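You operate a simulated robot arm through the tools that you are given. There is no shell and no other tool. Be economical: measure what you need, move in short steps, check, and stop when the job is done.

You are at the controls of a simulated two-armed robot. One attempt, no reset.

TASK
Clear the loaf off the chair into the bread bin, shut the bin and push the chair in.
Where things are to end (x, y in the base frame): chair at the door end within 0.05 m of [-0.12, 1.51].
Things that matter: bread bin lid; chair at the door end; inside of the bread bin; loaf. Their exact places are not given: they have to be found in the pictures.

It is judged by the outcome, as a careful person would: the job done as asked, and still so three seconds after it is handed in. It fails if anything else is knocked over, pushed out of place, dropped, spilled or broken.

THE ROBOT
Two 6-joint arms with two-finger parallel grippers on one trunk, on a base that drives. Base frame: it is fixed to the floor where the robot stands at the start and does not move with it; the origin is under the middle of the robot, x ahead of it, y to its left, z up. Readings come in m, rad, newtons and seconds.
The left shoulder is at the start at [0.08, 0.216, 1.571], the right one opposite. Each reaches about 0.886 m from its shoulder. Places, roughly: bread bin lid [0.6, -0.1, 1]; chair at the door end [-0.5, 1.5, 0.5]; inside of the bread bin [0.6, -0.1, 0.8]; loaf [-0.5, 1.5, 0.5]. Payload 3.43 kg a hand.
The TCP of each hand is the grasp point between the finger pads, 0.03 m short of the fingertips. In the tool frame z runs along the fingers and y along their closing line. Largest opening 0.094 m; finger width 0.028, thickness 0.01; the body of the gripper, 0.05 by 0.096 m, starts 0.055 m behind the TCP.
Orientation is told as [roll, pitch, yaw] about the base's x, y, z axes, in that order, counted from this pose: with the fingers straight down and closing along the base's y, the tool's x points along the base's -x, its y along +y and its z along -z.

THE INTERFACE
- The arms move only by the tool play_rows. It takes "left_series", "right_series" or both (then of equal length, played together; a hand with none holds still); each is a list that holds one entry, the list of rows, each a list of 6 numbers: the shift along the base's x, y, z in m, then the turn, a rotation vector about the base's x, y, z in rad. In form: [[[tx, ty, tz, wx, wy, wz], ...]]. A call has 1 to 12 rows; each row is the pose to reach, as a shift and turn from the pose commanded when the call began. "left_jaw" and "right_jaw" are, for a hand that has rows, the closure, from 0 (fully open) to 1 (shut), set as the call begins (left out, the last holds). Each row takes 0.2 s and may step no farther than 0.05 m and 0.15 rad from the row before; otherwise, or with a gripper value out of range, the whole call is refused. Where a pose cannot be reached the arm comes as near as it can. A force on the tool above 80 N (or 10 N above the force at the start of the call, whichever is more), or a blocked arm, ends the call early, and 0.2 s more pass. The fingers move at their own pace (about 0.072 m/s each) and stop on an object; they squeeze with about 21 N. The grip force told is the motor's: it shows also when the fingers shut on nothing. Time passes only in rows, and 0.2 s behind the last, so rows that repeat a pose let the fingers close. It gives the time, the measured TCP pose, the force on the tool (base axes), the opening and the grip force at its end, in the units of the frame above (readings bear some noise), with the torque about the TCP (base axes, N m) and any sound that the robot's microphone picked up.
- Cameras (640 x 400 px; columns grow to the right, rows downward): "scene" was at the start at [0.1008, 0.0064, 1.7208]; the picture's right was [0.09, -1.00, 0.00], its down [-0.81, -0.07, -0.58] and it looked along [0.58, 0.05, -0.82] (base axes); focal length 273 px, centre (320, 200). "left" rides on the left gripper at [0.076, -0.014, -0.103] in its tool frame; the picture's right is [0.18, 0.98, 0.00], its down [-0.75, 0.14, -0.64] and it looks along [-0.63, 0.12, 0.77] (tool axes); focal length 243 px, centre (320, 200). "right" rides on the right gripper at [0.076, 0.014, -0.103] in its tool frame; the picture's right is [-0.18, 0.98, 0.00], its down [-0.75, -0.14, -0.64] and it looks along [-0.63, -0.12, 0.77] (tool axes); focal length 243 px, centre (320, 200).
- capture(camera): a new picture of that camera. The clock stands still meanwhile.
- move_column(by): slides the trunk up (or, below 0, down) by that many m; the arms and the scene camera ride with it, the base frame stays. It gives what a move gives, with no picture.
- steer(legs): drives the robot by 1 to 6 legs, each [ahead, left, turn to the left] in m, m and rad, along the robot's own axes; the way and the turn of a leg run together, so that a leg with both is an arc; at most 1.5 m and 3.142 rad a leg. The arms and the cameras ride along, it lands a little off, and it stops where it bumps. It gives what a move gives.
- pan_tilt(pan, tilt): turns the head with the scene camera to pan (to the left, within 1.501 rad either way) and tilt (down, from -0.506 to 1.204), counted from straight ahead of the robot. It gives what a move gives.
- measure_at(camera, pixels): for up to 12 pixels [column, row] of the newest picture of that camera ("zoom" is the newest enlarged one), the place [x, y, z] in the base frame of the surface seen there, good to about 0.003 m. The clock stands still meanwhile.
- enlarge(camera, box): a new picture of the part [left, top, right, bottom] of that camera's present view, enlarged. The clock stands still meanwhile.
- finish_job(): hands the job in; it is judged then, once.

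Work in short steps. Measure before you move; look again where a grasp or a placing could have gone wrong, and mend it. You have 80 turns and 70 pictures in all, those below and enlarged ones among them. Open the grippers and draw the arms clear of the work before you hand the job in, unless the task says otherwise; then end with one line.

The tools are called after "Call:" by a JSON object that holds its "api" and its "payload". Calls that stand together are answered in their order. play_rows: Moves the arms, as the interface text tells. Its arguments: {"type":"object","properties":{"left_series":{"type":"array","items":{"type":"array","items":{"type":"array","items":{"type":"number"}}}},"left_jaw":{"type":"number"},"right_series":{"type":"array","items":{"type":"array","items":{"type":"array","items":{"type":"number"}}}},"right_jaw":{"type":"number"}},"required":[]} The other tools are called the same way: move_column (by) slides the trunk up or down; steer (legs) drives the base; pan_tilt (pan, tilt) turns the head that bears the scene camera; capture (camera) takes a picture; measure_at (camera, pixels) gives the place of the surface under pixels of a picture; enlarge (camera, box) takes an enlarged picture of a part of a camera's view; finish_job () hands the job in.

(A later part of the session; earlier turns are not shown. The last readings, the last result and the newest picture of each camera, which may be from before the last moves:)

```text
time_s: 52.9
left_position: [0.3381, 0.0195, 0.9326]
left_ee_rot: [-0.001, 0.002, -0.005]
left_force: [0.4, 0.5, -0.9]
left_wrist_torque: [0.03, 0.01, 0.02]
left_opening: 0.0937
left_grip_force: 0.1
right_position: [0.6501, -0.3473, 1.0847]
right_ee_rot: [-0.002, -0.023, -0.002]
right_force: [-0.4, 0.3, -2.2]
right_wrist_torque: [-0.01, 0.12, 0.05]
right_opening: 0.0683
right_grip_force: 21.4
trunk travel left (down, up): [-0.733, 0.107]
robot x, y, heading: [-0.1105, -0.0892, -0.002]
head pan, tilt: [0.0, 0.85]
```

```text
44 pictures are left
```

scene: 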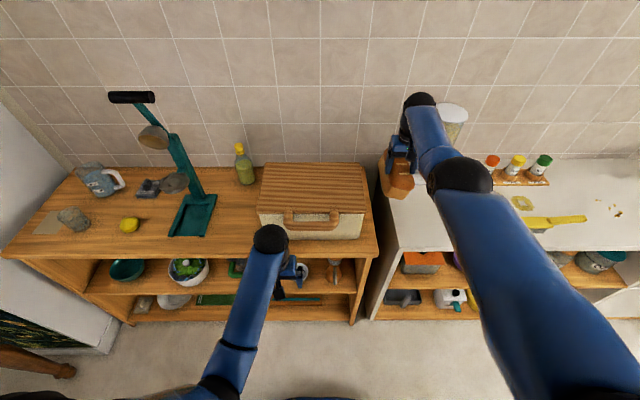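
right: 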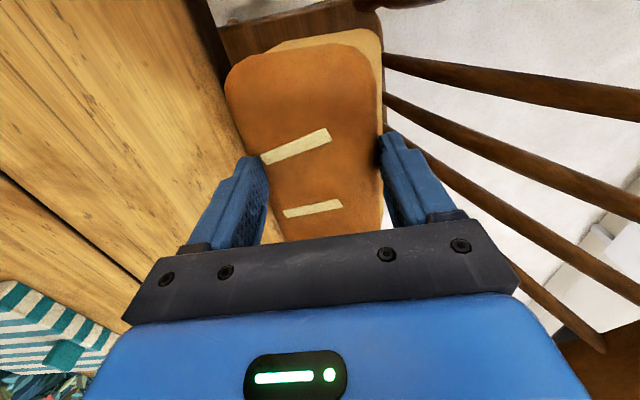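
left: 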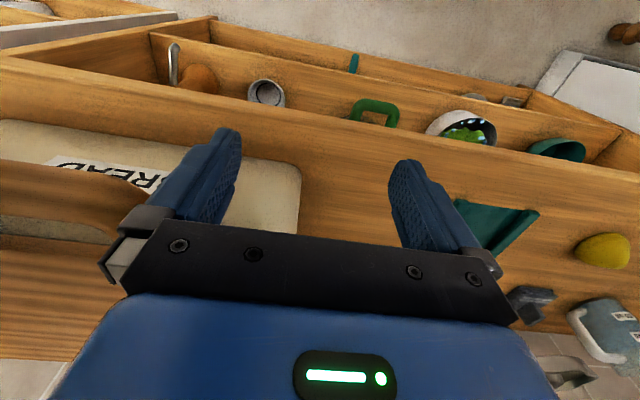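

Clear. I now close the left gripper and turn it forward-pointing (1.4 rad about -y) while moving to about (0.40, -0.07, 0.94), in front of and below the handle bar.

Call:
{"api": "play_rows", "payload": {"left_series": [[[0.006, -0.009, 0, 0, -0.14, 0], [0.012, -0.018, 0, 0, -0.28, 0], [0.018, -0.027, 0, 0, -0.42, 0], [0.024, -0.036, 0, 0, -0.56, 0], [0.03, -0.045, 0, 0, -0.7, 0], [0.036, -0.054, 0, 0, -0.84, 0], [0.042, -0.063, 0, 0, -0.98, 0], [0.048, -0.072, 0, 0, -1.12, 0], [0.054, -0.081, 0, 0, -1.26, 0], [0.06, -0.09, 0, 0, -1.4, 0]]], "left_jaw": 1}}

Call:
{"api": "capture", "payload": {"camera": "left"}}

Call:
{"api": "enlarge", "payload": {"camera": "scene", "box": [230, 140, 390, 290]}}

```text
time_s: 55.1
left_position: [0.3989, -0.0711, 0.9318]
left_ee_rot: [0.03, -1.398, -0.03]
left_force: [-0.5, 0.4, -0.1]
left_wrist_torque: [0.0, 0.05, -0.02]
left_opening: 0.0
left_grip_force: 20.8
right_position: [0.6498, -0.3479, 1.0847]
right_ee_rot: [-0.003, -0.022, -0.003]
right_force: [-0.1, 0.1, -3.3]
right_wrist_torque: [-0.01, 0.09, 0.0]
right_opening: 0.0683
right_grip_force: 21.2
trunk travel left (down, up): [-0.733, 0.107]
robot x, y, heading: [-0.1044, -0.0886, -0.003]
head pan, tilt: [0.0, 0.85]
```

```text
43 pictures are left
```

left: 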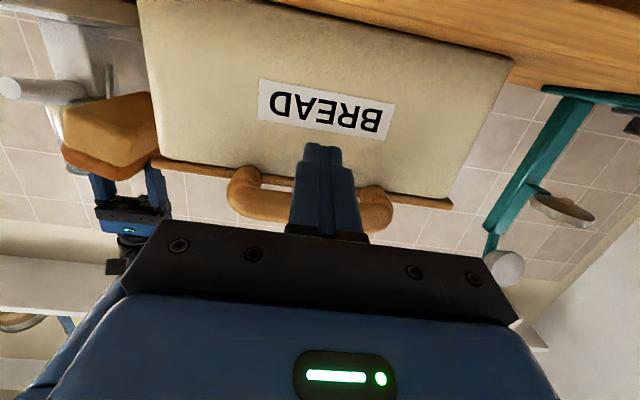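

```text
2.67 times, centred on (310, 215) of scene
```

zoom: 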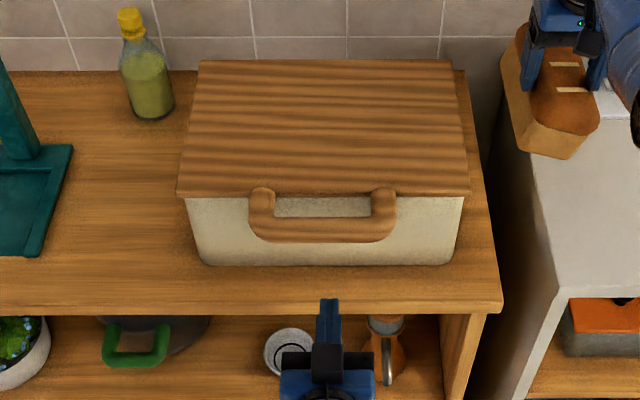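

I measure the handle and the lid's rear edge and thickness.

Call:
{"api": "measure_at", "payload": {"camera": "left", "pixels": [[260, 195], [240, 205], [375, 210], [270, 215], [240, 180], [420, 200], [180, 162], [200, 130], [270, 178], [110, 130], [85, 145]]}}

Call:
{"api": "measure_at", "payload": {"camera": "zoom", "pixels": [[200, 63], [330, 62], [450, 63], [180, 195], [468, 192], [320, 225], [320, 240], [320, 205], [460, 75], [560, 140]]}}

```text
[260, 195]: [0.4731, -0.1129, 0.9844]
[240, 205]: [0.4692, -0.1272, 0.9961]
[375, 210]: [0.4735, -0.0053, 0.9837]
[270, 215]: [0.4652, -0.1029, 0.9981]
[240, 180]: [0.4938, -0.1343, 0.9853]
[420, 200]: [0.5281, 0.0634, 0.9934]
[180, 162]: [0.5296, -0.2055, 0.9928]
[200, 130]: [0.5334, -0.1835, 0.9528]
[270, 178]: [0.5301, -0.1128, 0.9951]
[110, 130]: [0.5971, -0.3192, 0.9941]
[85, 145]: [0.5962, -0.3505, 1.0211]
```

```text
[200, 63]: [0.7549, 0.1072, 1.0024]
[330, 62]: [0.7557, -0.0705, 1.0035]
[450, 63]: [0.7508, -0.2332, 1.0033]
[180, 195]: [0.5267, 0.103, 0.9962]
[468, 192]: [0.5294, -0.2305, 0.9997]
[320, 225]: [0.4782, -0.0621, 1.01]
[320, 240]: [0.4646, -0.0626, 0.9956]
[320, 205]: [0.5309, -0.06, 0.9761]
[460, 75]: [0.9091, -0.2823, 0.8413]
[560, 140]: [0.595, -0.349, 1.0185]
```

Bar: x 0.465–0.495, z 0.982–1.01; hinge near (0.755, 0.99). I put the closed fingers under the bar and lift along the hinge arc to about 40°.

Call:
{"api": "play_rows", "payload": {"left_series": [[[0.04, 0, 0.005, 0, 0, 0], [0.08, 0, 0.01, 0, 0, 0], [0.081, 0, 0.035, 0, 0, 0], [0.083, 0, 0.065, 0, 0, 0], [0.086, 0, 0.095, 0, 0, 0], [0.093, 0, 0.125, 0, 0, 0], [0.105, 0, 0.155, 0, 0, 0], [0.12, 0, 0.185, 0, 0, 0], [0.136, 0, 0.208, 0, 0, 0]]], "left_jaw": 1}}

Call:
{"api": "capture", "payload": {"camera": "scene"}}

```text
time_s: 57.1
left_position: [0.536, -0.0696, 1.1395]
left_ee_rot: [0.028, -1.396, -0.027]
left_force: [-0.7, -0.1, 0.1]
left_wrist_torque: [-0.02, -0.03, 0.0]
left_opening: 0.0002
left_grip_force: 20.5
right_position: [0.6506, -0.3484, 1.0848]
right_ee_rot: [-0.004, -0.02, -0.003]
right_force: [0.8, 0.0, -3.1]
right_wrist_torque: [0.02, 0.08, 0.01]
right_opening: 0.0683
right_grip_force: 21.3
trunk travel left (down, up): [-0.733, 0.107]
robot x, y, heading: [-0.1102, -0.0873, -0.005]
head pan, tilt: [0.0, 0.85]
```

```text
41 pictures are left
```

scene: 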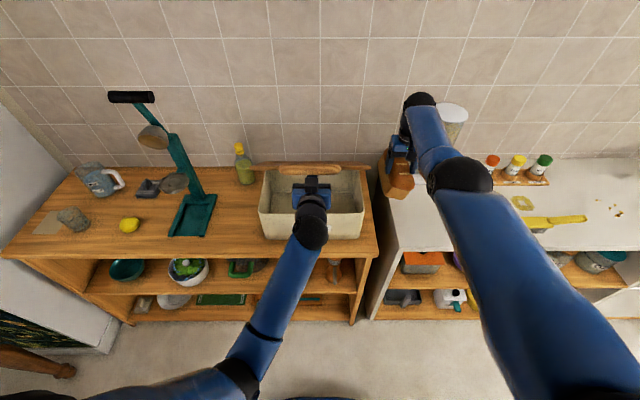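

The lid is up already with no load on the hand. I zoom to see its angle and the bin's inside.

Call:
{"api": "enlarge", "payload": {"camera": "scene", "box": [235, 140, 435, 260]}}

Call:
{"api": "measure_at", "payload": {"camera": "zoom", "pixels": [[240, 90], [180, 90], [330, 95], [180, 150], [140, 140], [380, 150], [180, 190], [360, 200], [90, 220], [410, 225], [240, 110], [500, 150]]}}

```text
3.20 times, centred on (335, 200) of scene
```

zoom: 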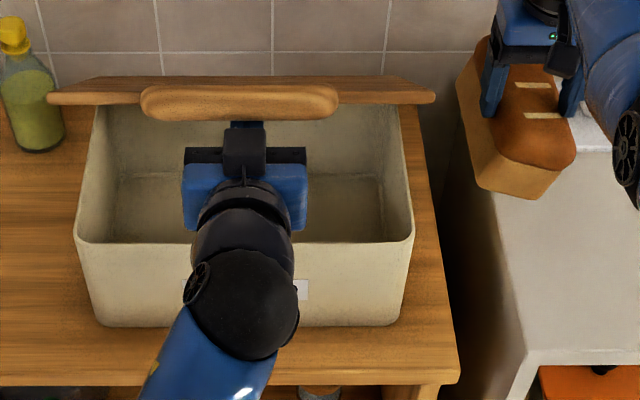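

```text
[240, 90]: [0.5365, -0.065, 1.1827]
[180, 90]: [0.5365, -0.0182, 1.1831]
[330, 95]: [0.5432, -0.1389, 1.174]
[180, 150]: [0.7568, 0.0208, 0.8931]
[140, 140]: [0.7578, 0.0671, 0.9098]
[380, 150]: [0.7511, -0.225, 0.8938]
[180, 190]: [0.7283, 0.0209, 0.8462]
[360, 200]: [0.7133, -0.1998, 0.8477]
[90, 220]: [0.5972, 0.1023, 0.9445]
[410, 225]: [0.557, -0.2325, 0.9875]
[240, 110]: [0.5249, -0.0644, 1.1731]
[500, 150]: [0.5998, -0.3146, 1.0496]
```

The lid is at ~40° resting on the hand. I continue pushing its underside back to about 85°.

Call:
{"api": "play_rows", "payload": {"left_series": [[[0.03, 0, 0.01, 0, 0, 0], [0.06, 0, 0.02, 0, 0, 0], [0.09, 0, 0.03, 0, 0, 0], [0.115, 0, 0.035, 0, 0, 0], [0.14, 0, 0.04, 0, 0, 0], [0.16, 0, 0.04, 0, 0, 0]]], "left_jaw": 1}}

Call:
{"api": "capture", "payload": {"camera": "scene"}}

Call:
{"api": "measure_at", "payload": {"camera": "scene", "pixels": [[270, 130], [310, 130], [350, 130], [270, 150], [350, 150], [340, 115]]}}

```text
time_s: 58.5
left_position: [0.6955, -0.0696, 1.1798]
left_ee_rot: [0.027, -1.399, -0.026]
left_force: [0.4, -0.2, 0.3]
left_wrist_torque: [0.02, 0.03, -0.01]
left_opening: 0.0
left_grip_force: 20.6
right_position: [0.6475, -0.3485, 1.0867]
right_ee_rot: [-0.003, -0.022, -0.004]
right_force: [-0.5, 1.0, -2.6]
right_wrist_torque: [0.0, 0.08, -0.01]
right_opening: 0.0681
right_grip_force: 21.1
trunk travel left (down, up): [-0.733, 0.107]
robot x, y, heading: [-0.1115, -0.0889, -0.005]
head pan, tilt: [0.0, 0.85]
```

```text
39 pictures are left
```

scene: 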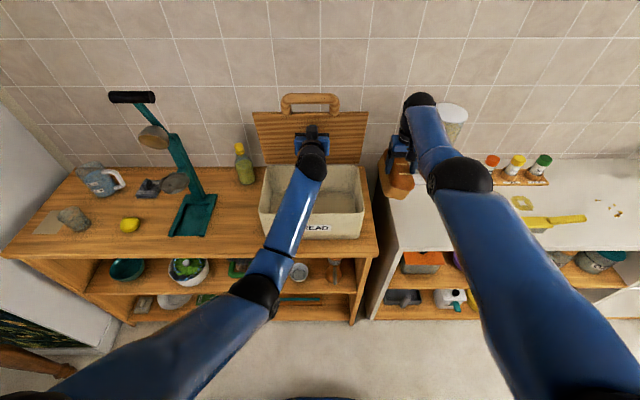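

```text
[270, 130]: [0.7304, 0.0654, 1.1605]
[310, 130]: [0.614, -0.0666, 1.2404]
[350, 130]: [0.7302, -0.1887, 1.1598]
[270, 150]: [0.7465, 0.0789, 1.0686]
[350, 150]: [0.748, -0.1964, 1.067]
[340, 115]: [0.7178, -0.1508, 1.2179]
```

Lid is at ~80°. I push ~0.045 further past vertical, then back off slightly to see if it stays.

Call:
{"api": "play_rows", "payload": {"left_series": [[[0.015, 0, 0.0, 0, 0, 0], [0.03, 0, 0.0, 0, 0, 0], [0.045, 0, 0.0, 0, 0, 0], [0.045, 0, 0.0, 0, 0, 0]]], "left_jaw": 1}}

Call:
{"api": "capture", "payload": {"camera": "scene"}}

Call:
{"api": "measure_at", "payload": {"camera": "scene", "pixels": [[270, 130], [350, 130], [270, 150], [350, 150], [335, 115], [350, 160]]}}

```text
time_s: 59.5
left_position: [0.7306, -0.0695, 1.1811]
left_ee_rot: [0.03, -1.401, -0.031]
left_force: [-48.2, 2.3, -9.4]
left_wrist_torque: [-0.09, -0.1, 0.05]
left_opening: 0.0
left_grip_force: 21.6
right_position: [0.6408, -0.3482, 1.0904]
right_ee_rot: [-0.002, -0.031, -0.004]
right_force: [0.4, 0.2, -3.0]
right_wrist_torque: [0.03, 0.07, 0.01]
right_opening: 0.0682
right_grip_force: 21.5
trunk travel left (down, up): [-0.733, 0.107]
robot x, y, heading: [-0.104, -0.0874, -0.005]
head pan, tilt: [0.0, 0.85]
```

```text
38 pictures are left
```

scene: 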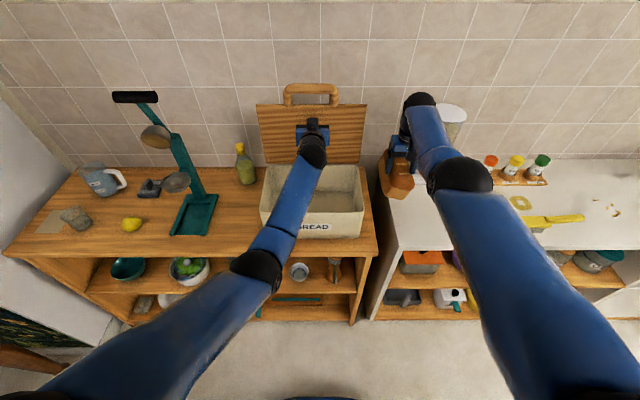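

```text
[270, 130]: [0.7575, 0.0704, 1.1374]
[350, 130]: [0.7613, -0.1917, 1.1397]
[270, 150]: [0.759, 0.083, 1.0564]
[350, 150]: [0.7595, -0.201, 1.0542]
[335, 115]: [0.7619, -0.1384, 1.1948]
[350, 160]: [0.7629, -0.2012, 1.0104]
```

The lid hit its stop at about 90° (48 N). I back off gently to relieve it and see if it stays.

Call:
{"api": "play_rows", "payload": {"left_series": [[[-0.02, 0, 0.0, 0, 0, 0], [-0.04, 0, 0, 0, 0, 0], [-0.06, 0, 0.0, 0, 0, 0], [-0.06, 0, 0, 0, 0, 0]]], "left_jaw": 1}}

Call:
{"api": "capture", "payload": {"camera": "scene"}}

Call:
{"api": "measure_at", "payload": {"camera": "scene", "pixels": [[270, 130], [350, 130], [270, 150], [350, 150], [335, 115], [265, 215], [360, 220]]}}

```text
time_s: 60.5
left_position: [0.684, -0.0704, 1.1785]
left_ee_rot: [0.027, -1.396, -0.027]
left_force: [-0.2, -0.6, -0.5]
left_wrist_torque: [0.02, -0.01, 0.0]
left_opening: 0.0
left_grip_force: 20.8
right_position: [0.6524, -0.3489, 1.0838]
right_ee_rot: [-0.002, -0.02, -0.003]
right_force: [0.8, 0.0, -3.4]
right_wrist_torque: [0.0, 0.08, 0.0]
right_opening: 0.068
right_grip_force: 21.1
trunk travel left (down, up): [-0.733, 0.107]
robot x, y, heading: [-0.1066, -0.0885, -0.0]
head pan, tilt: [0.0, 0.85]
```

```text
37 pictures are left
```

scene: 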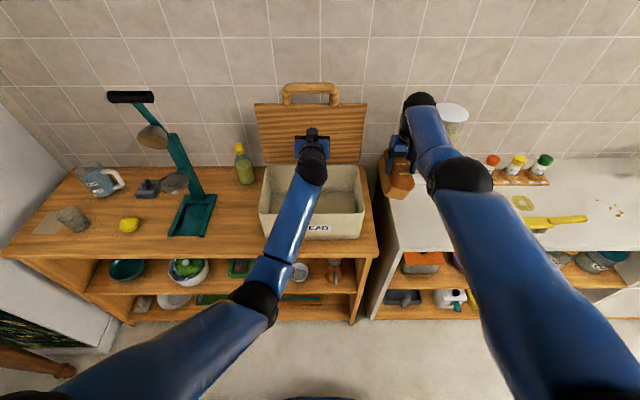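

```text
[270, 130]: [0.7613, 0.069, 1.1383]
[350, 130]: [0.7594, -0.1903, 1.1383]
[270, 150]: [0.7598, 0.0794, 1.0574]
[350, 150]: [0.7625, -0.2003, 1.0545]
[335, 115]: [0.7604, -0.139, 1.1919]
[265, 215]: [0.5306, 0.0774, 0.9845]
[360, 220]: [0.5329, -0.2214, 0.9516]
```

The lid stays up on its own and the bin hasn't moved. I withdraw the left hand back and to the left, and check the loaf in the right gripper.

Call:
{"api": "play_rows", "payload": {"left_series": [[[-0.04, 0, 0.0, 0, 0, 0], [-0.08, 0.0, 0, 0, 0, 0], [-0.12, 0.02, 0.0, 0, 0, 0], [-0.16, 0.045, 0, 0, 0, 0], [-0.2, 0.07, 0, 0, 0, 0], [-0.24, 0.09, 0, 0, 0, 0], [-0.27, 0.12, 0, 0, 0, 0]]], "left_jaw": 1}}

Call:
{"api": "capture", "payload": {"camera": "right"}}

Call:
{"api": "enlarge", "payload": {"camera": "scene", "box": [240, 80, 440, 260]}}

Call:
{"api": "measure_at", "payload": {"camera": "right", "pixels": [[300, 60], [300, 140], [310, 210], [320, 230], [300, 40], [370, 60]]}}

```text
time_s: 62.1
left_position: [0.4104, 0.0522, 1.1803]
left_ee_rot: [0.021, -1.399, -0.019]
left_force: [0.0, 1.0, -0.3]
left_wrist_torque: [0.0, -0.03, -0.03]
left_opening: 0.0001
left_grip_force: 21.7
right_position: [0.6481, -0.3471, 1.0865]
right_ee_rot: [-0.002, -0.023, -0.004]
right_force: [-0.2, -0.3, -2.6]
right_wrist_torque: [-0.03, 0.06, -0.03]
right_opening: 0.0677
right_grip_force: 20.9
trunk travel left (down, up): [-0.733, 0.107]
robot x, y, heading: [-0.1099, -0.0861, -0.006]
head pan, tilt: [0.0, 0.85]
```

```text
36 pictures are left
```

right: 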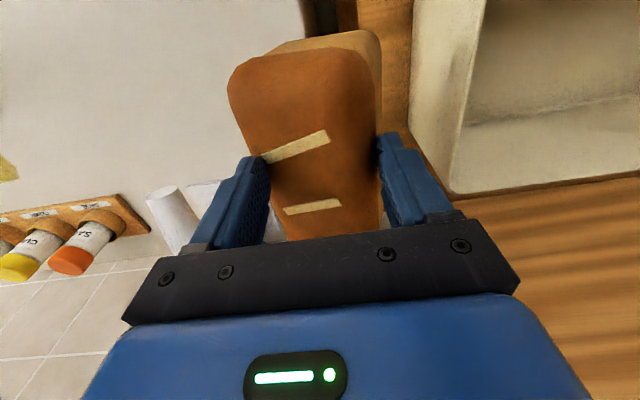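

```text
2.22 times, centred on (340, 170) of scene
```

zoom: 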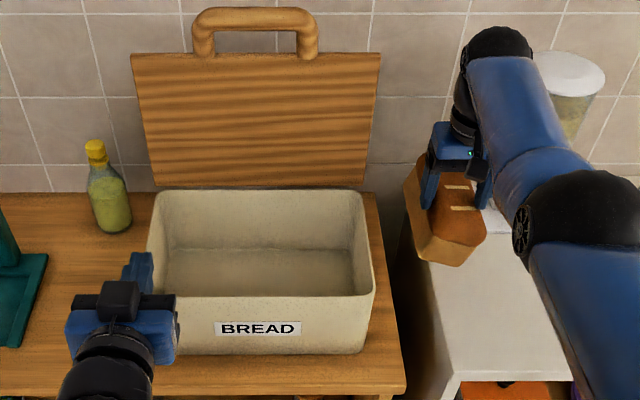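

```text
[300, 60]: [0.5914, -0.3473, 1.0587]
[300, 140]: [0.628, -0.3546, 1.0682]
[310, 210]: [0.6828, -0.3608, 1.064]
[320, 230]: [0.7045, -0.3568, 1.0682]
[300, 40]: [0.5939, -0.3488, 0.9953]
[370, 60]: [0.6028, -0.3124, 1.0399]
```

The loaf's top (z 1.068) is just below the TCP, so it's held near the fingertips, not slipping now; it spans 0.056 behind to 0.114 ahead of the TCP. Its length suits the bin's y side better, so I raise the trunk and turn the loaf +90° gently.

Call:
{"api": "move_column", "payload": {"by": 0.1}}

Call:
{"api": "play_rows", "payload": {"right_series": [[[0, 0, 0, 0, 0, 0.13], [0, 0, 0, 0, 0, 0.26], [0, 0, 0, 0, 0, 0.39], [0, 0, 0, 0, 0, 0.52], [0, 0, 0, 0, 0, 0.65], [0, 0, 0, 0, 0, 0.78], [0, 0, 0, 0, 0, 0.91], [0, 0, 0, 0, 0, 1.04], [0, 0, 0, 0, 0, 1.17], [0, 0, 0, 0, 0, 1.3], [0, 0, 0, 0, 0, 1.43], [0, 0, 0, 0, 0, 1.55]]], "right_jaw": 1}}

Call:
{"api": "capture", "payload": {"camera": "scene"}}

```text
time_s: 63.4
left_position: [0.4118, 0.0516, 1.2801]
left_ee_rot: [0.026, -1.399, -0.025]
left_force: [0.0, 0.5, 0.3]
left_wrist_torque: [0.02, 0.01, 0.02]
left_opening: 0.0001
left_grip_force: 21.0
right_position: [0.6501, -0.3479, 1.1842]
right_ee_rot: [0.0, -0.023, -0.003]
right_force: [0.1, -0.1, -2.1]
right_wrist_torque: [0.05, 0.1, -0.01]
right_opening: 0.0678
right_grip_force: 20.9
trunk travel left (down, up): [-0.833, 0.007]
robot x, y, heading: [-0.1084, -0.0861, -0.007]
head pan, tilt: [0.0, 0.85]
```

```text
time_s: 66.0
left_position: [0.412, 0.0505, 1.2781]
left_ee_rot: [0.026, -1.398, -0.028]
left_force: [0.1, -0.1, 0.0]
left_wrist_torque: [-0.01, 0.02, 0.03]
left_opening: 0.0
left_grip_force: 20.7
right_position: [0.6472, -0.3481, 1.1861]
right_ee_rot: [-0.003, -0.021, 1.549]
right_force: [-0.4, 0.3, -3.3]
right_wrist_torque: [-0.1, 0.02, 0.02]
right_opening: 0.0678
right_grip_force: 20.3
right hand out of reach, approached as far as the arm can: row 10, 11, 12
trunk travel left (down, up): [-0.833, 0.007]
robot x, y, heading: [-0.1061, -0.0875, -0.004]
head pan, tilt: [0.0, 0.85]
```

```text
34 pictures are left
```

scene: 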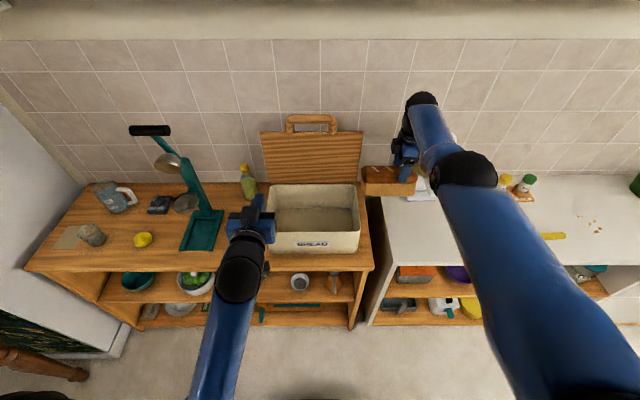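

The loaf now lies along y. I measure its ends and the scale's handle before strafing left.

Call:
{"api": "measure_at", "payload": {"camera": "scene", "pixels": [[366, 175], [366, 190], [412, 180], [412, 192], [388, 192], [150, 130], [165, 162], [190, 200], [205, 245], [362, 190], [357, 235]]}}

```text
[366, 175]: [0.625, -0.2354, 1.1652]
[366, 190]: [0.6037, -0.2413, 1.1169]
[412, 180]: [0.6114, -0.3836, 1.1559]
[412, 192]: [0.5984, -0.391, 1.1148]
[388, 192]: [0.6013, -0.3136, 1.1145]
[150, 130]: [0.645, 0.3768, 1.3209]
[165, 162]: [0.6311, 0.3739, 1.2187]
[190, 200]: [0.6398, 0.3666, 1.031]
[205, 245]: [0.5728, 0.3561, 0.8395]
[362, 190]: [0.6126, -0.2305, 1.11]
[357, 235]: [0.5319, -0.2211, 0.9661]
```

Loaf centre is y -0.316, bin centre y -0.065, x both ≈ 0.645. I strafe 0.25 left; loaf bottom is ~0.09 above the rim.

Call:
{"api": "steer", "payload": {"legs": [[0.0, 0.25, 0.004]]}}

Call:
{"api": "capture", "payload": {"camera": "scene"}}

Call:
{"api": "capture", "payload": {"camera": "right"}}

```text
time_s: 67.8
left_position: [0.4106, 0.2956, 1.2807]
left_ee_rot: [0.053, -1.398, -0.046]
left_force: [-0.4, -1.0, -0.3]
left_wrist_torque: [0.01, 0.02, 0.0]
left_opening: 0.0001
left_grip_force: 20.6
right_position: [0.6464, -0.1035, 1.1842]
right_ee_rot: [-0.001, -0.028, 1.551]
right_force: [-0.4, -0.4, -2.8]
right_wrist_torque: [-0.07, -0.02, 0.01]
right_opening: 0.0678
right_grip_force: 20.9
trunk travel left (down, up): [-0.833, 0.007]
robot x, y, heading: [-0.1088, 0.1618, 0.001]
head pan, tilt: [0.0, 0.85]
```

```text
33 pictures are left
```

scene: 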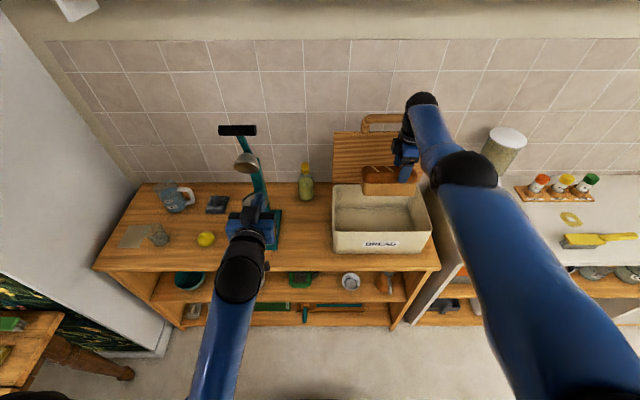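

```text
32 pictures are left
```

right: 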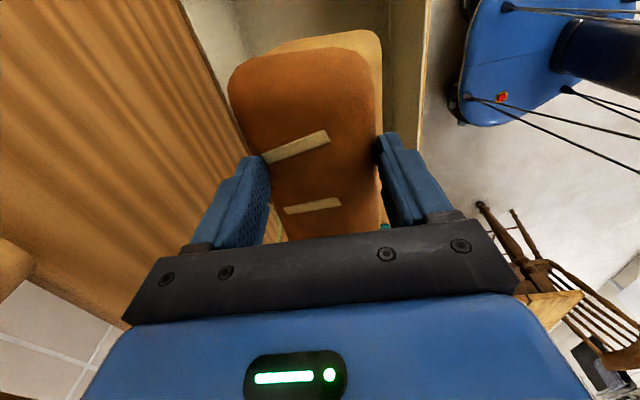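

Loaf is inside the bin's footprint (y -0.16…+0.01). I lower the trunk 0.2, then check.

Call:
{"api": "move_column", "payload": {"by": -0.2}}

Call:
{"api": "capture", "payload": {"camera": "scene"}}

Call:
{"api": "measure_at", "payload": {"camera": "scene", "pixels": [[330, 205], [350, 205], [365, 205], [370, 190], [350, 215], [390, 215], [380, 195], [400, 205]]}}

```text
time_s: 70.0
left_position: [0.4121, 0.2998, 1.08]
left_ee_rot: [0.025, -1.398, -0.02]
left_force: [0.1, -0.1, -0.3]
left_wrist_torque: [-0.04, 0.01, -0.02]
left_opening: 0.0001
left_grip_force: 20.3
right_position: [0.6464, -0.0983, 0.9853]
right_ee_rot: [-0.004, -0.023, 1.55]
right_force: [1.0, -0.1, -0.6]
right_wrist_torque: [-0.04, 0.0, 0.0]
right_opening: 0.0183
right_grip_force: 0.8
trunk travel left (down, up): [-0.633, 0.207]
robot x, y, heading: [-0.1086, 0.1606, -0.001]
head pan, tilt: [0.0, 0.85]
```

```text
31 pictures are left
```

scene: 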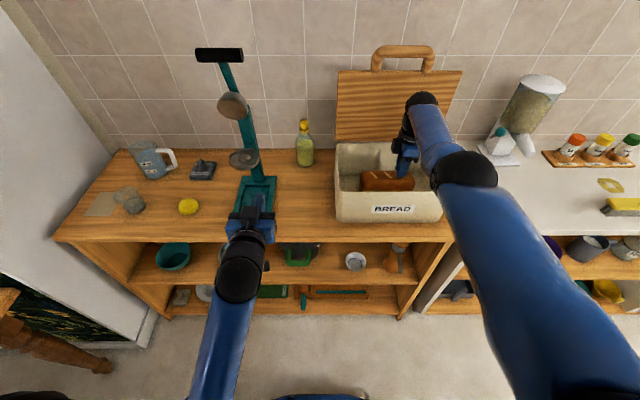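

```text
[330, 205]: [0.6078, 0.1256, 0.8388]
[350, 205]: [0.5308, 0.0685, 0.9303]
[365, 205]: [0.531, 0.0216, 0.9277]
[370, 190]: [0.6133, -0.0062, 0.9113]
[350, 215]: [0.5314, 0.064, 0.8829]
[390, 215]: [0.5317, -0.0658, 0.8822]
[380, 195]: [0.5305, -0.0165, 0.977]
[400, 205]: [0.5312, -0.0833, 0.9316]
```

The loaf slid out of the fingertips in the last bit of lowering, and it now lies in the bin. I raise the trunk straight up and look.

Call:
{"api": "move_column", "payload": {"by": 0.2}}

Call:
{"api": "steer", "payload": {"legs": [[-0.2, 0, 0]]}}

Call:
{"api": "enlarge", "payload": {"camera": "scene", "box": [280, 80, 500, 260]}}

```text
time_s: 72.2
left_position: [0.4117, 0.3006, 1.2792]
left_ee_rot: [0.028, -1.398, -0.021]
left_force: [-0.2, 0.9, 0.4]
left_wrist_torque: [0.01, 0.01, -0.03]
left_opening: 0.0001
left_grip_force: 21.3
right_position: [0.6461, -0.0977, 1.1856]
right_ee_rot: [-0.002, -0.024, 1.549]
right_force: [0.1, 0.2, -0.6]
right_wrist_torque: [0.01, 0.01, -0.02]
right_opening: 0.0
right_grip_force: 20.7
trunk travel left (down, up): [-0.833, 0.007]
robot x, y, heading: [-0.1067, 0.16, 0.003]
head pan, tilt: [0.0, 0.85]
```

```text
time_s: 73.8
left_position: [0.2179, 0.3011, 1.2783]
left_ee_rot: [0.025, -1.395, -0.019]
left_force: [0.6, -0.2, 0.9]
left_wrist_torque: [-0.03, -0.04, -0.03]
left_opening: 0.0002
left_grip_force: 21.2
right_position: [0.4538, -0.0965, 1.1825]
right_ee_rot: [0.001, -0.023, 1.553]
right_force: [0.3, 0.6, -0.6]
right_wrist_torque: [-0.02, 0.03, 0.01]
right_opening: 0.0
right_grip_force: 20.9
trunk travel left (down, up): [-0.833, 0.007]
robot x, y, heading: [-0.3064, 0.1597, -0.005]
head pan, tilt: [0.0, 0.85]
```

```text
2.22 times, centred on (390, 170) of scene
```

zoom: 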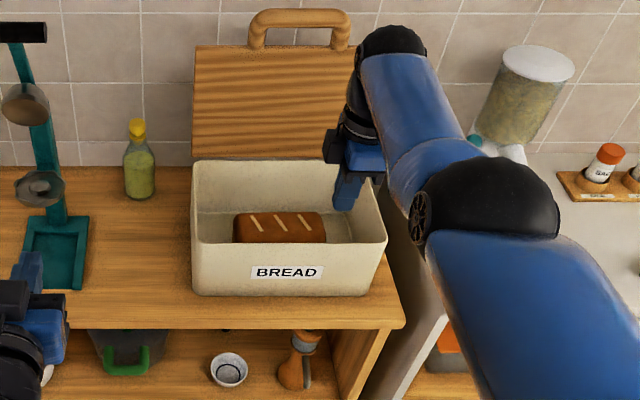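

The loaf lies flat in the bin. To shut the lid under control I'll cage its handle with the left gripper: I roll the left hand so it closes in the vertical plane, and raise the right hand out of the way.

Call:
{"api": "play_rows", "payload": {"left_series": [[[0, 0, 0, 0.128, 0, -0.022], [0, 0, 0, 0.256, 0, -0.044], [0, 0, 0, 0.384, 0, -0.066], [0, 0, 0, 0.512, 0, -0.088], [0, 0, 0, 0.64, 0, -0.11], [0, 0, 0, 0.768, 0, -0.132], [0, 0, 0, 0.896, 0, -0.154], [0, 0, 0, 1.024, 0, -0.176], [0, 0, 0, 1.152, 0, -0.198], [0, 0, 0, 1.28, 0, -0.22], [0, 0, 0, 1.408, 0, -0.242], [0, 0, 0, 1.536, 0, -0.264]]], "right_series": [[[0.005, 0, 0.015, 0, 0, 0], [0.01, 0, 0.03, 0, 0, 0], [0.015, 0, 0.045, 0, 0, 0], [0.02, 0, 0.06, 0, 0, 0], [0.025, 0, 0.075, 0, 0, 0], [0.03, 0, 0.09, 0, 0, 0], [0.033, 0, 0.105, 0, 0, 0], [0.033, 0, 0.12, 0, 0, 0], [0.033, 0, 0.12, 0, 0, 0], [0.033, 0, 0.12, 0, 0, 0], [0.033, 0, 0.12, 0, 0, 0], [0.033, 0, 0.12, 0, 0, 0]]], "left_jaw": 0}}

Call:
{"api": "capture", "payload": {"camera": "scene"}}

```text
time_s: 76.4
left_position: [0.213, 0.3, 1.279]
left_ee_rot: [1.407, -0.007, -1.567]
left_force: [0.2, -0.1, 0.4]
left_wrist_torque: [0.01, 0.02, 0.0]
left_opening: 0.0939
left_grip_force: 0.2
right_position: [0.4588, -0.0955, 1.3064]
right_ee_rot: [-0.003, -0.022, 1.552]
right_force: [0.1, 0.8, -0.7]
right_wrist_torque: [-0.01, 0.0, 0.0]
right_opening: 0.0001
right_grip_force: 20.8
right hand out of reach, approached as far as the arm can: row 1, 2, 3, 4, 5, 6, 7, 8, 9, 10, 11, 12
trunk travel left (down, up): [-0.833, 0.007]
robot x, y, heading: [-0.3061, 0.1589, 0.002]
head pan, tilt: [0.0, 0.85]
```

```text
29 pictures are left
```

scene: 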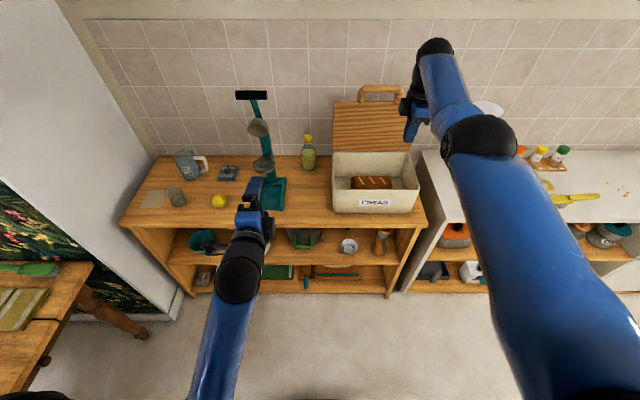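

The left hand is rolled. I measure the upright lid's handle, then strafe right so that the left arm lines up with it.

Call:
{"api": "measure_at", "payload": {"camera": "scene", "pixels": [[382, 88], [382, 97], [362, 98], [402, 96], [382, 102], [370, 120], [482, 108], [495, 112]]}}

Call:
{"api": "steer", "payload": {"legs": [[0.0, -0.35, 0]]}}

Call:
{"api": "play_rows", "payload": {"left_series": [[[0.02, -0.01, 0.01, 0, 0.13, 0], [0.04, -0.02, 0.02, 0, 0.26, 0], [0.06, -0.03, 0.03, 0, 0.39, 0], [0.08, -0.04, 0.04, 0, 0.52, 0], [0.1, -0.05, 0.05, 0, 0.65, 0], [0.12, -0.06, 0.06, 0, 0.78, 0], [0.15, -0.07, 0.065, 0, 0.9, 0]]], "left_jaw": 0.2}}

Call:
{"api": "capture", "payload": {"camera": "scene"}}

```text
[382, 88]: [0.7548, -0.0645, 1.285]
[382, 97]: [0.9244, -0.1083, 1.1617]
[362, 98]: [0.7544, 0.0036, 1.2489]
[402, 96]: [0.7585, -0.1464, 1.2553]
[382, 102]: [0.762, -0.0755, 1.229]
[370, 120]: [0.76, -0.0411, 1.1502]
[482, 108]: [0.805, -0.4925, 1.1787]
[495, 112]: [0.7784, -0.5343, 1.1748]
```

```text
time_s: 78.6
left_position: [0.2139, -0.0478, 1.28]
left_ee_rot: [1.407, -0.011, -1.568]
left_force: [0.0, 0.6, -0.1]
left_wrist_torque: [0.02, 0.02, 0.0]
left_opening: 0.0943
left_grip_force: 0.0
right_position: [0.4583, -0.4439, 1.3055]
right_ee_rot: [-0.003, -0.02, 1.551]
right_force: [0.3, 0.5, -0.5]
right_wrist_torque: [-0.01, -0.01, 0.02]
right_opening: 0.0001
right_grip_force: 20.7
trunk travel left (down, up): [-0.833, 0.007]
robot x, y, heading: [-0.3049, -0.1901, -0.001]
head pan, tilt: [0.0, 0.85]
```

```text
time_s: 80.2
left_position: [0.3693, -0.121, 1.3423]
left_ee_rot: [0.506, -0.003, -1.565]
left_force: [0.2, -0.6, -0.1]
left_wrist_torque: [-0.02, 0.03, -0.04]
left_opening: 0.0755
left_grip_force: 0.1
left hand out of reach, approached as far as the arm can: row 7
right_position: [0.4603, -0.4478, 1.304]
right_ee_rot: [-0.002, -0.023, 1.551]
right_force: [-0.4, -0.9, 0.0]
right_wrist_torque: [-0.02, 0.02, -0.03]
right_opening: 0.0002
right_grip_force: 21.0
trunk travel left (down, up): [-0.833, 0.007]
robot x, y, heading: [-0.302, -0.1892, -0.001]
head pan, tilt: [0.0, 0.85]
```

```text
28 pictures are left
```

scene: 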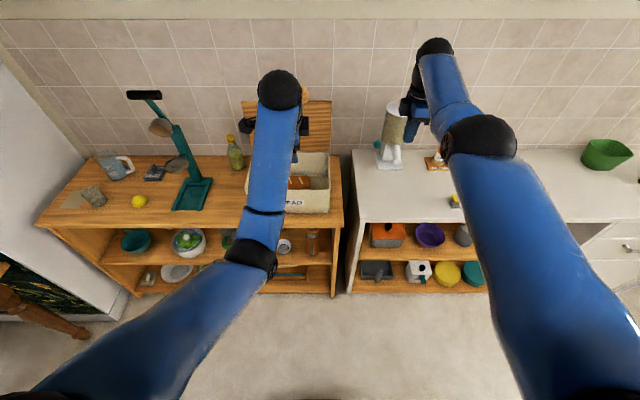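

Handle crossbar: y 0.005…-0.147, centre x ≈ 0.757, top z 1.285. I place the left hand ahead at y -0.07 and drive forward so that the open jaw comes over the bar (fingertips at z ≈ 1.31).

Call:
{"api": "play_rows", "payload": {"left_series": [[[0.03, 0.017, 0.003, 0, 0, 0], [0.06, 0.034, 0.006, 0, 0, 0], [0.09, 0.05, 0.008, 0, 0, 0]]], "left_jaw": 0.2}}

Call:
{"api": "steer", "payload": {"legs": [[0.24, 0.0, 0]]}}

Call:
{"api": "capture", "payload": {"camera": "scene"}}

Call:
{"api": "capture", "payload": {"camera": "left"}}

```text
time_s: 81.0
left_position: [0.4583, -0.0715, 1.3486]
left_ee_rot: [0.507, -0.003, -1.566]
left_force: [0.2, -0.4, -0.6]
left_wrist_torque: [0.03, -0.01, 0.02]
left_opening: 0.075
left_grip_force: 0.1
right_position: [0.4597, -0.4471, 1.3033]
right_ee_rot: [-0.003, -0.021, 1.554]
right_force: [-0.1, 0.0, -0.3]
right_wrist_torque: [0.0, 0.04, -0.03]
right_opening: 0.0
right_grip_force: 21.0
trunk travel left (down, up): [-0.833, 0.007]
robot x, y, heading: [-0.3056, -0.1913, 0.002]
head pan, tilt: [0.0, 0.85]
```

```text
time_s: 82.8
left_position: [0.692, -0.0722, 1.3541]
left_ee_rot: [0.511, -0.004, -1.563]
left_force: [0.0, 0.2, 1.3]
left_wrist_torque: [0.0, -0.02, 0.03]
left_opening: 0.0751
left_grip_force: 0.1
right_position: [0.6932, -0.4495, 1.3087]
right_ee_rot: [-0.008, -0.023, 1.548]
right_force: [-0.5, -0.8, 0.0]
right_wrist_torque: [-0.03, -0.04, 0.01]
right_opening: 0.0
right_grip_force: 21.0
trunk travel left (down, up): [-0.833, 0.007]
robot x, y, heading: [-0.0638, -0.1918, -0.001]
head pan, tilt: [0.0, 0.85]
```

```text
27 pictures are left
```

scene: 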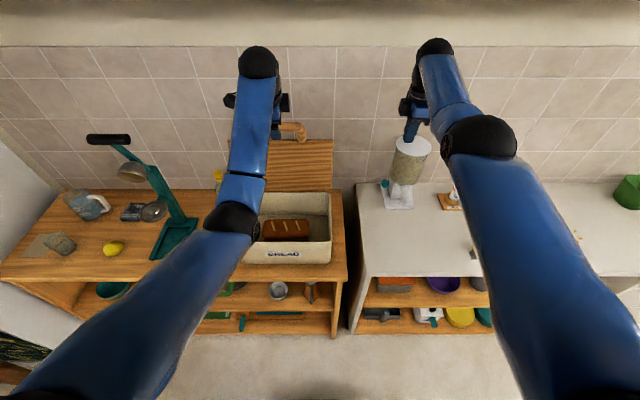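

```text
26 pictures are left
```

left: 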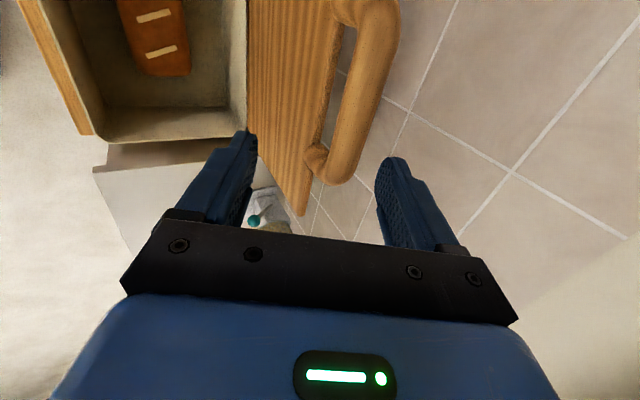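

The bar lies between the open fingers. I move slightly forward and descend so that the jaw straddles bar and lid edge.

Call:
{"api": "play_rows", "payload": {"left_series": [[[0.03, 0.0, 0.0, 0, 0, 0], [0.045, 0, -0.03, 0, 0, 0], [0.06, 0.0, -0.06, 0, 0, 0], [0.064, 0, -0.082, 0, 0, 0]]], "left_jaw": 0.2}}

Call:
{"api": "capture", "payload": {"camera": "left"}}

```text
time_s: 83.8
left_position: [0.7639, -0.0723, 1.266]
left_ee_rot: [0.504, -0.003, -1.562]
left_force: [-0.1, 0.4, -0.2]
left_wrist_torque: [0.02, 0.0, -0.02]
left_opening: 0.075
left_grip_force: 0.1
right_position: [0.6995, -0.4476, 1.3038]
right_ee_rot: [-0.002, -0.021, 1.55]
right_force: [-0.4, -0.7, 0.7]
right_wrist_torque: [-0.01, -0.01, -0.01]
right_opening: 0.0
right_grip_force: 20.8
trunk travel left (down, up): [-0.833, 0.007]
robot x, y, heading: [-0.0651, -0.1939, 0.004]
head pan, tilt: [0.0, 0.85]
```

```text
25 pictures are left
```

left: 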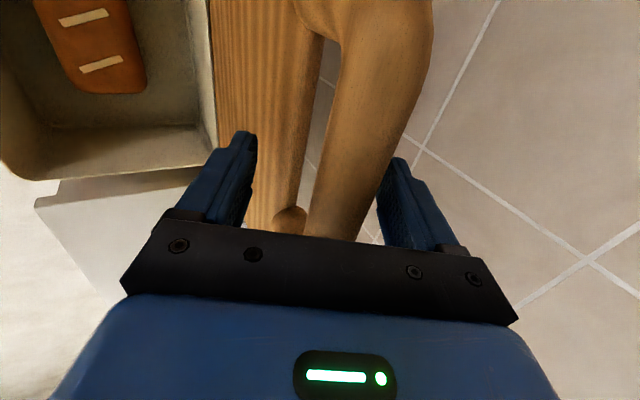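

The jaw straddles the bar. I narrow it to ~0.056 as a loose cage and bring the handle along the hinge arc to about 46°.

Call:
{"api": "play_rows", "payload": {"left_series": [[[0, 0, 0, 0, 0, 0], [-0.0357, 0, -0.0017, 0, -0.088, 0], [-0.0708, 0, -0.008, 0, -0.176, 0], [-0.1048, 0, -0.0189, 0, -0.264, 0], [-0.1372, 0, -0.034, 0, -0.352, 0], [-0.1673, 0, -0.0532, 0, -0.44, 0], [-0.1947, 0, -0.0762, 0, -0.528, 0]]], "left_jaw": 0.4}}

Call:
{"api": "capture", "payload": {"camera": "scene"}}

Call:
{"api": "capture", "payload": {"camera": "left"}}

```text
time_s: 85.4
left_position: [0.5645, -0.0711, 1.1951]
left_ee_rot: [1.038, -0.009, -1.566]
left_force: [-0.2, -0.1, 0.5]
left_wrist_torque: [-0.01, -0.06, 0.0]
left_opening: 0.0565
left_grip_force: 0.1
right_position: [0.6964, -0.4464, 1.3084]
right_ee_rot: [-0.004, -0.023, 1.551]
right_force: [-0.5, 0.4, -0.3]
right_wrist_torque: [0.02, -0.02, 0.01]
right_opening: 0.0
right_grip_force: 20.5
trunk travel left (down, up): [-0.833, 0.007]
robot x, y, heading: [-0.0661, -0.192, 0.0]
head pan, tilt: [0.0, 0.85]
```

```text
24 pictures are left
```

scene: 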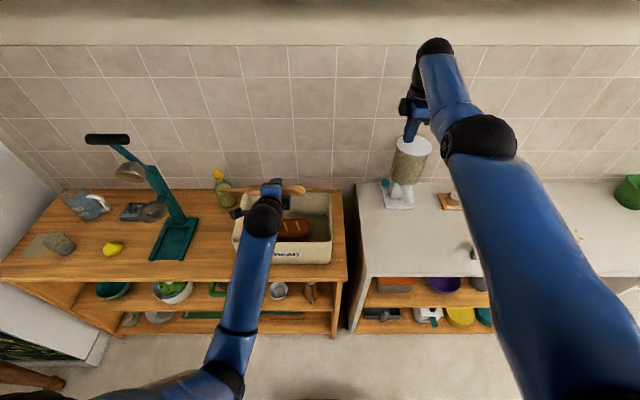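

```text
23 pictures are left
```

left: 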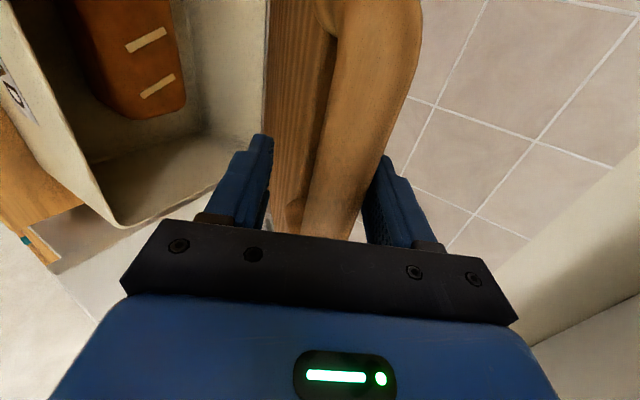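

The lid follows, ~46°. I continue to the closed position.

Call:
{"api": "play_rows", "payload": {"left_series": [[[-0.025, 0, -0.0274, 0, -0.088, 0], [-0.0461, 0, -0.0579, 0, -0.176, 0], [-0.063, 0, -0.0909, 0, -0.264, 0], [-0.0752, 0, -0.126, 0, -0.352, 0], [-0.0826, 0, -0.1623, 0, -0.44, 0], [-0.085, 0, -0.1988, 0, -0.52, 0]]], "left_jaw": 0.4}}

Call:
{"api": "capture", "payload": {"camera": "scene"}}

Call:
{"api": "measure_at", "payload": {"camera": "scene", "pixels": [[300, 215], [325, 235], [325, 200], [240, 205], [300, 240], [270, 240]]}}

```text
time_s: 86.8
left_position: [0.481, -0.0701, 0.9915]
left_ee_rot: [1.548, -0.014, -1.567]
left_force: [-0.3, -0.7, 1.4]
left_wrist_torque: [0.01, 0.03, 0.07]
left_opening: 0.0563
left_grip_force: 0.1
right_position: [0.6981, -0.4478, 1.3049]
right_ee_rot: [-0.003, -0.023, 1.548]
right_force: [0.2, -0.2, -0.4]
right_wrist_torque: [-0.01, -0.01, 0.01]
right_opening: 0.0
right_grip_force: 21.0
trunk travel left (down, up): [-0.833, 0.007]
robot x, y, heading: [-0.0683, -0.1892, 0.005]
head pan, tilt: [0.0, 0.85]
```

```text
22 pictures are left
```

scene: 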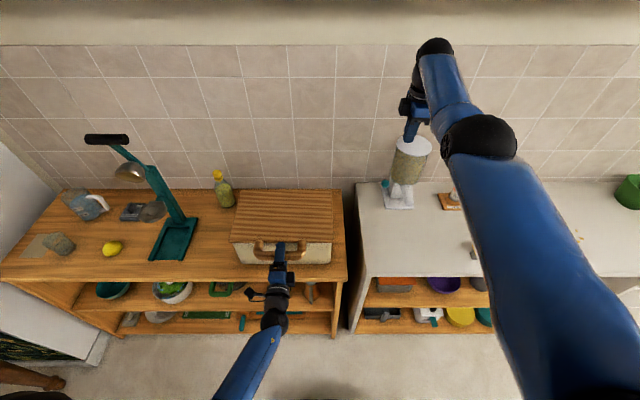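

```text
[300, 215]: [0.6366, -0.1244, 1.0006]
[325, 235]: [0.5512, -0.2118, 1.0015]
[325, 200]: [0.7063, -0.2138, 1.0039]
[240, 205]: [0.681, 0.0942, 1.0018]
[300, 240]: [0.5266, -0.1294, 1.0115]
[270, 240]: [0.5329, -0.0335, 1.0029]
```

The lid is shut (z 1.00 flat). I open the jaw and slide the left hand straight back, then back the robot away.

Call:
{"api": "play_rows", "payload": {"left_series": [[[0, 0, 0, 0, 0, 0], [-0.03, 0, 0, 0, 0, 0], [-0.07, 0, 0, 0, 0, 0], [-0.11, 0, 0.01, 0, 0, 0]]], "left_jaw": 0.15}}

Call:
{"api": "steer", "payload": {"legs": [[-0.4, 0, 0]]}}

Call:
{"api": "enlarge", "payload": {"camera": "scene", "box": [160, 80, 460, 280]}}

```text
time_s: 87.8
left_position: [0.371, -0.0699, 1.0036]
left_ee_rot: [1.554, -0.009, -1.569]
left_force: [0.1, -0.5, -0.5]
left_wrist_torque: [-0.03, -0.02, 0.0]
left_opening: 0.08
left_grip_force: 0.2
right_position: [0.6964, -0.4475, 1.3064]
right_ee_rot: [-0.005, -0.022, 1.55]
right_force: [0.2, 0.1, 0.3]
right_wrist_torque: [0.02, -0.03, 0.04]
right_opening: 0.0
right_grip_force: 21.0
trunk travel left (down, up): [-0.833, 0.007]
robot x, y, heading: [-0.0665, -0.1928, -0.003]
head pan, tilt: [0.0, 0.85]
```

```text
time_s: 90.3
left_position: [-0.0226, -0.0719, 1.0016]
left_ee_rot: [1.551, -0.007, -1.572]
left_force: [0.0, 0.2, 1.1]
left_wrist_torque: [-0.02, 0.01, -0.01]
left_opening: 0.0802
left_grip_force: 0.1
right_position: [0.3038, -0.4484, 1.3026]
right_ee_rot: [-0.001, -0.022, 1.547]
right_force: [0.4, -0.6, 0.3]
right_wrist_torque: [0.01, 0.03, 0.01]
right_opening: 0.0
right_grip_force: 21.3
trunk travel left (down, up): [-0.833, 0.007]
robot x, y, heading: [-0.4616, -0.1939, -0.003]
head pan, tilt: [0.0, 0.85]
```

```text
2.00 times, centred on (310, 180) of scene
```

zoom: 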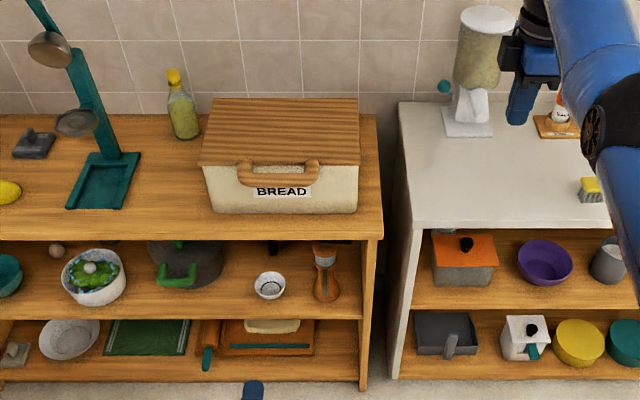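

The bin is closed with everything around it undisturbed. Before the chair, I try to get the straight right arm to fold with a larger inward command in free space.

Call:
{"api": "play_rows", "payload": {"right_series": [[[-0.03, 0.004, -0.0225, 0, 0, -0.13], [-0.06, 0.008, -0.045, 0, 0, -0.26], [-0.09, 0.012, -0.0675, 0, 0, -0.39], [-0.12, 0.016, -0.09, 0, 0, -0.52], [-0.15, 0.02, -0.1125, 0, 0, -0.65], [-0.18, 0.024, -0.135, 0, 0, -0.78], [-0.21, 0.028, -0.1575, 0, 0, -0.91], [-0.24, 0.032, -0.18, 0, 0, -1.04], [-0.27, 0.036, -0.2025, 0, 0, -1.17], [-0.3, 0.04, -0.225, 0, 0, -1.3], [-0.33, 0.044, -0.2475, 0, 0, -1.43], [-0.354, 0.05, -0.27, 0, 0, -1.54]]], "right_jaw": 1}}

Call:
{"api": "capture", "payload": {"camera": "scene"}}

```text
time_s: 92.9
left_position: [-0.0267, -0.0713, 1.0037]
left_ee_rot: [1.556, -0.009, -1.573]
left_force: [0.4, -0.3, -0.4]
left_wrist_torque: [-0.01, -0.03, -0.01]
left_opening: 0.0798
left_grip_force: 0.0
right_position: [-0.0557, -0.3978, 1.0373]
right_ee_rot: [-0.001, -0.024, 0.007]
right_force: [-0.6, 0.5, -0.5]
right_wrist_torque: [-0.04, 0.03, -0.01]
right_opening: 0.0
right_grip_force: 20.7
right hand out of reach, approached as far as the arm can: row 2, 3, 4, 5, 6, 7, 8, 9, 10, 11
trunk travel left (down, up): [-0.833, 0.007]
robot x, y, heading: [-0.4622, -0.1925, -0.002]
head pan, tilt: [0.0, 0.85]
```

```text
20 pictures are left
```

scene: 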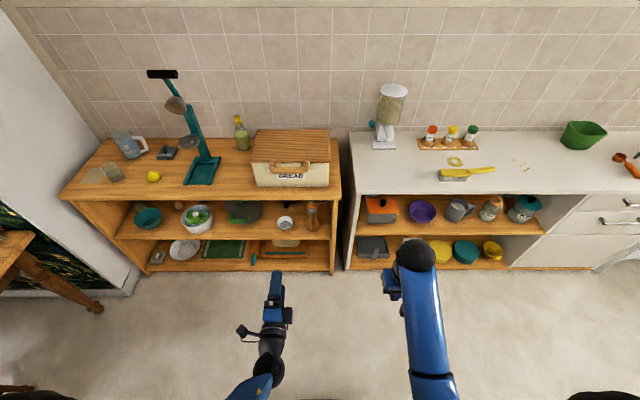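

The right arm folded properly again. I now drive around to the clear aisle behind the chair, facing +x, stopping short to look.

Call:
{"api": "steer", "payload": {"legs": [[-0.78, 0.3, 0], [0, 0.8, 0], [0, 0.55, 0]]}}

Call:
{"api": "pan_tilt", "payload": {"pan": 0, "tilt": 0.75}}

Call:
{"api": "capture", "payload": {"camera": "scene"}}

```text
time_s: 104.0
left_position: [-0.8006, 1.5844, 1.0038]
left_ee_rot: [1.554, -0.007, -1.572]
left_force: [0.7, 0.5, 0.2]
left_wrist_torque: [-0.03, -0.01, 0.0]
left_opening: 0.0796
left_grip_force: 0.1
right_position: [-0.8272, 1.2577, 1.0352]
right_ee_rot: [-0.002, -0.023, 0.01]
right_force: [0.2, 0.3, 1.5]
right_wrist_torque: [0.0, -0.04, -0.03]
right_opening: 0.0
right_grip_force: 21.5
trunk travel left (down, up): [-0.833, 0.007]
robot x, y, heading: [-1.2368, 1.4609, -0.0]
head pan, tilt: [0.0, 0.85]
```

```text
time_s: 104.7
left_position: [-0.7994, 1.5849, 1.0034]
left_ee_rot: [1.554, -0.008, -1.571]
left_force: [0.2, 0.6, 0.1]
left_wrist_torque: [-0.01, 0.01, -0.02]
left_opening: 0.0797
left_grip_force: 0.0
right_position: [-0.828, 1.2594, 1.0366]
right_ee_rot: [-0.001, -0.024, 0.009]
right_force: [-0.2, 0.6, -0.5]
right_wrist_torque: [0.01, 0.03, 0.0]
right_opening: 0.0
right_grip_force: 21.2
trunk travel left (down, up): [-0.833, 0.007]
robot x, y, heading: [-1.238, 1.4674, 0.003]
head pan, tilt: [0.0, 0.75]
```

```text
19 pictures are left
```

scene: 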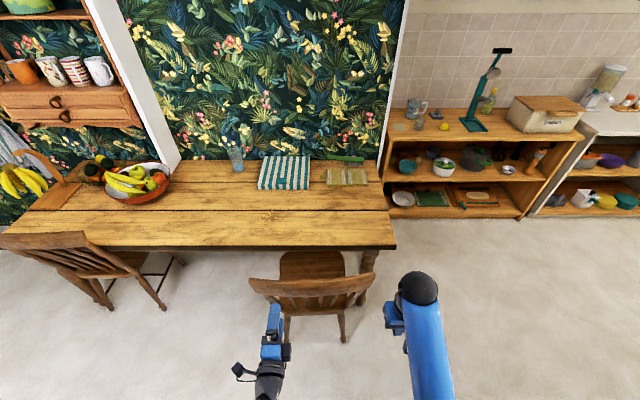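

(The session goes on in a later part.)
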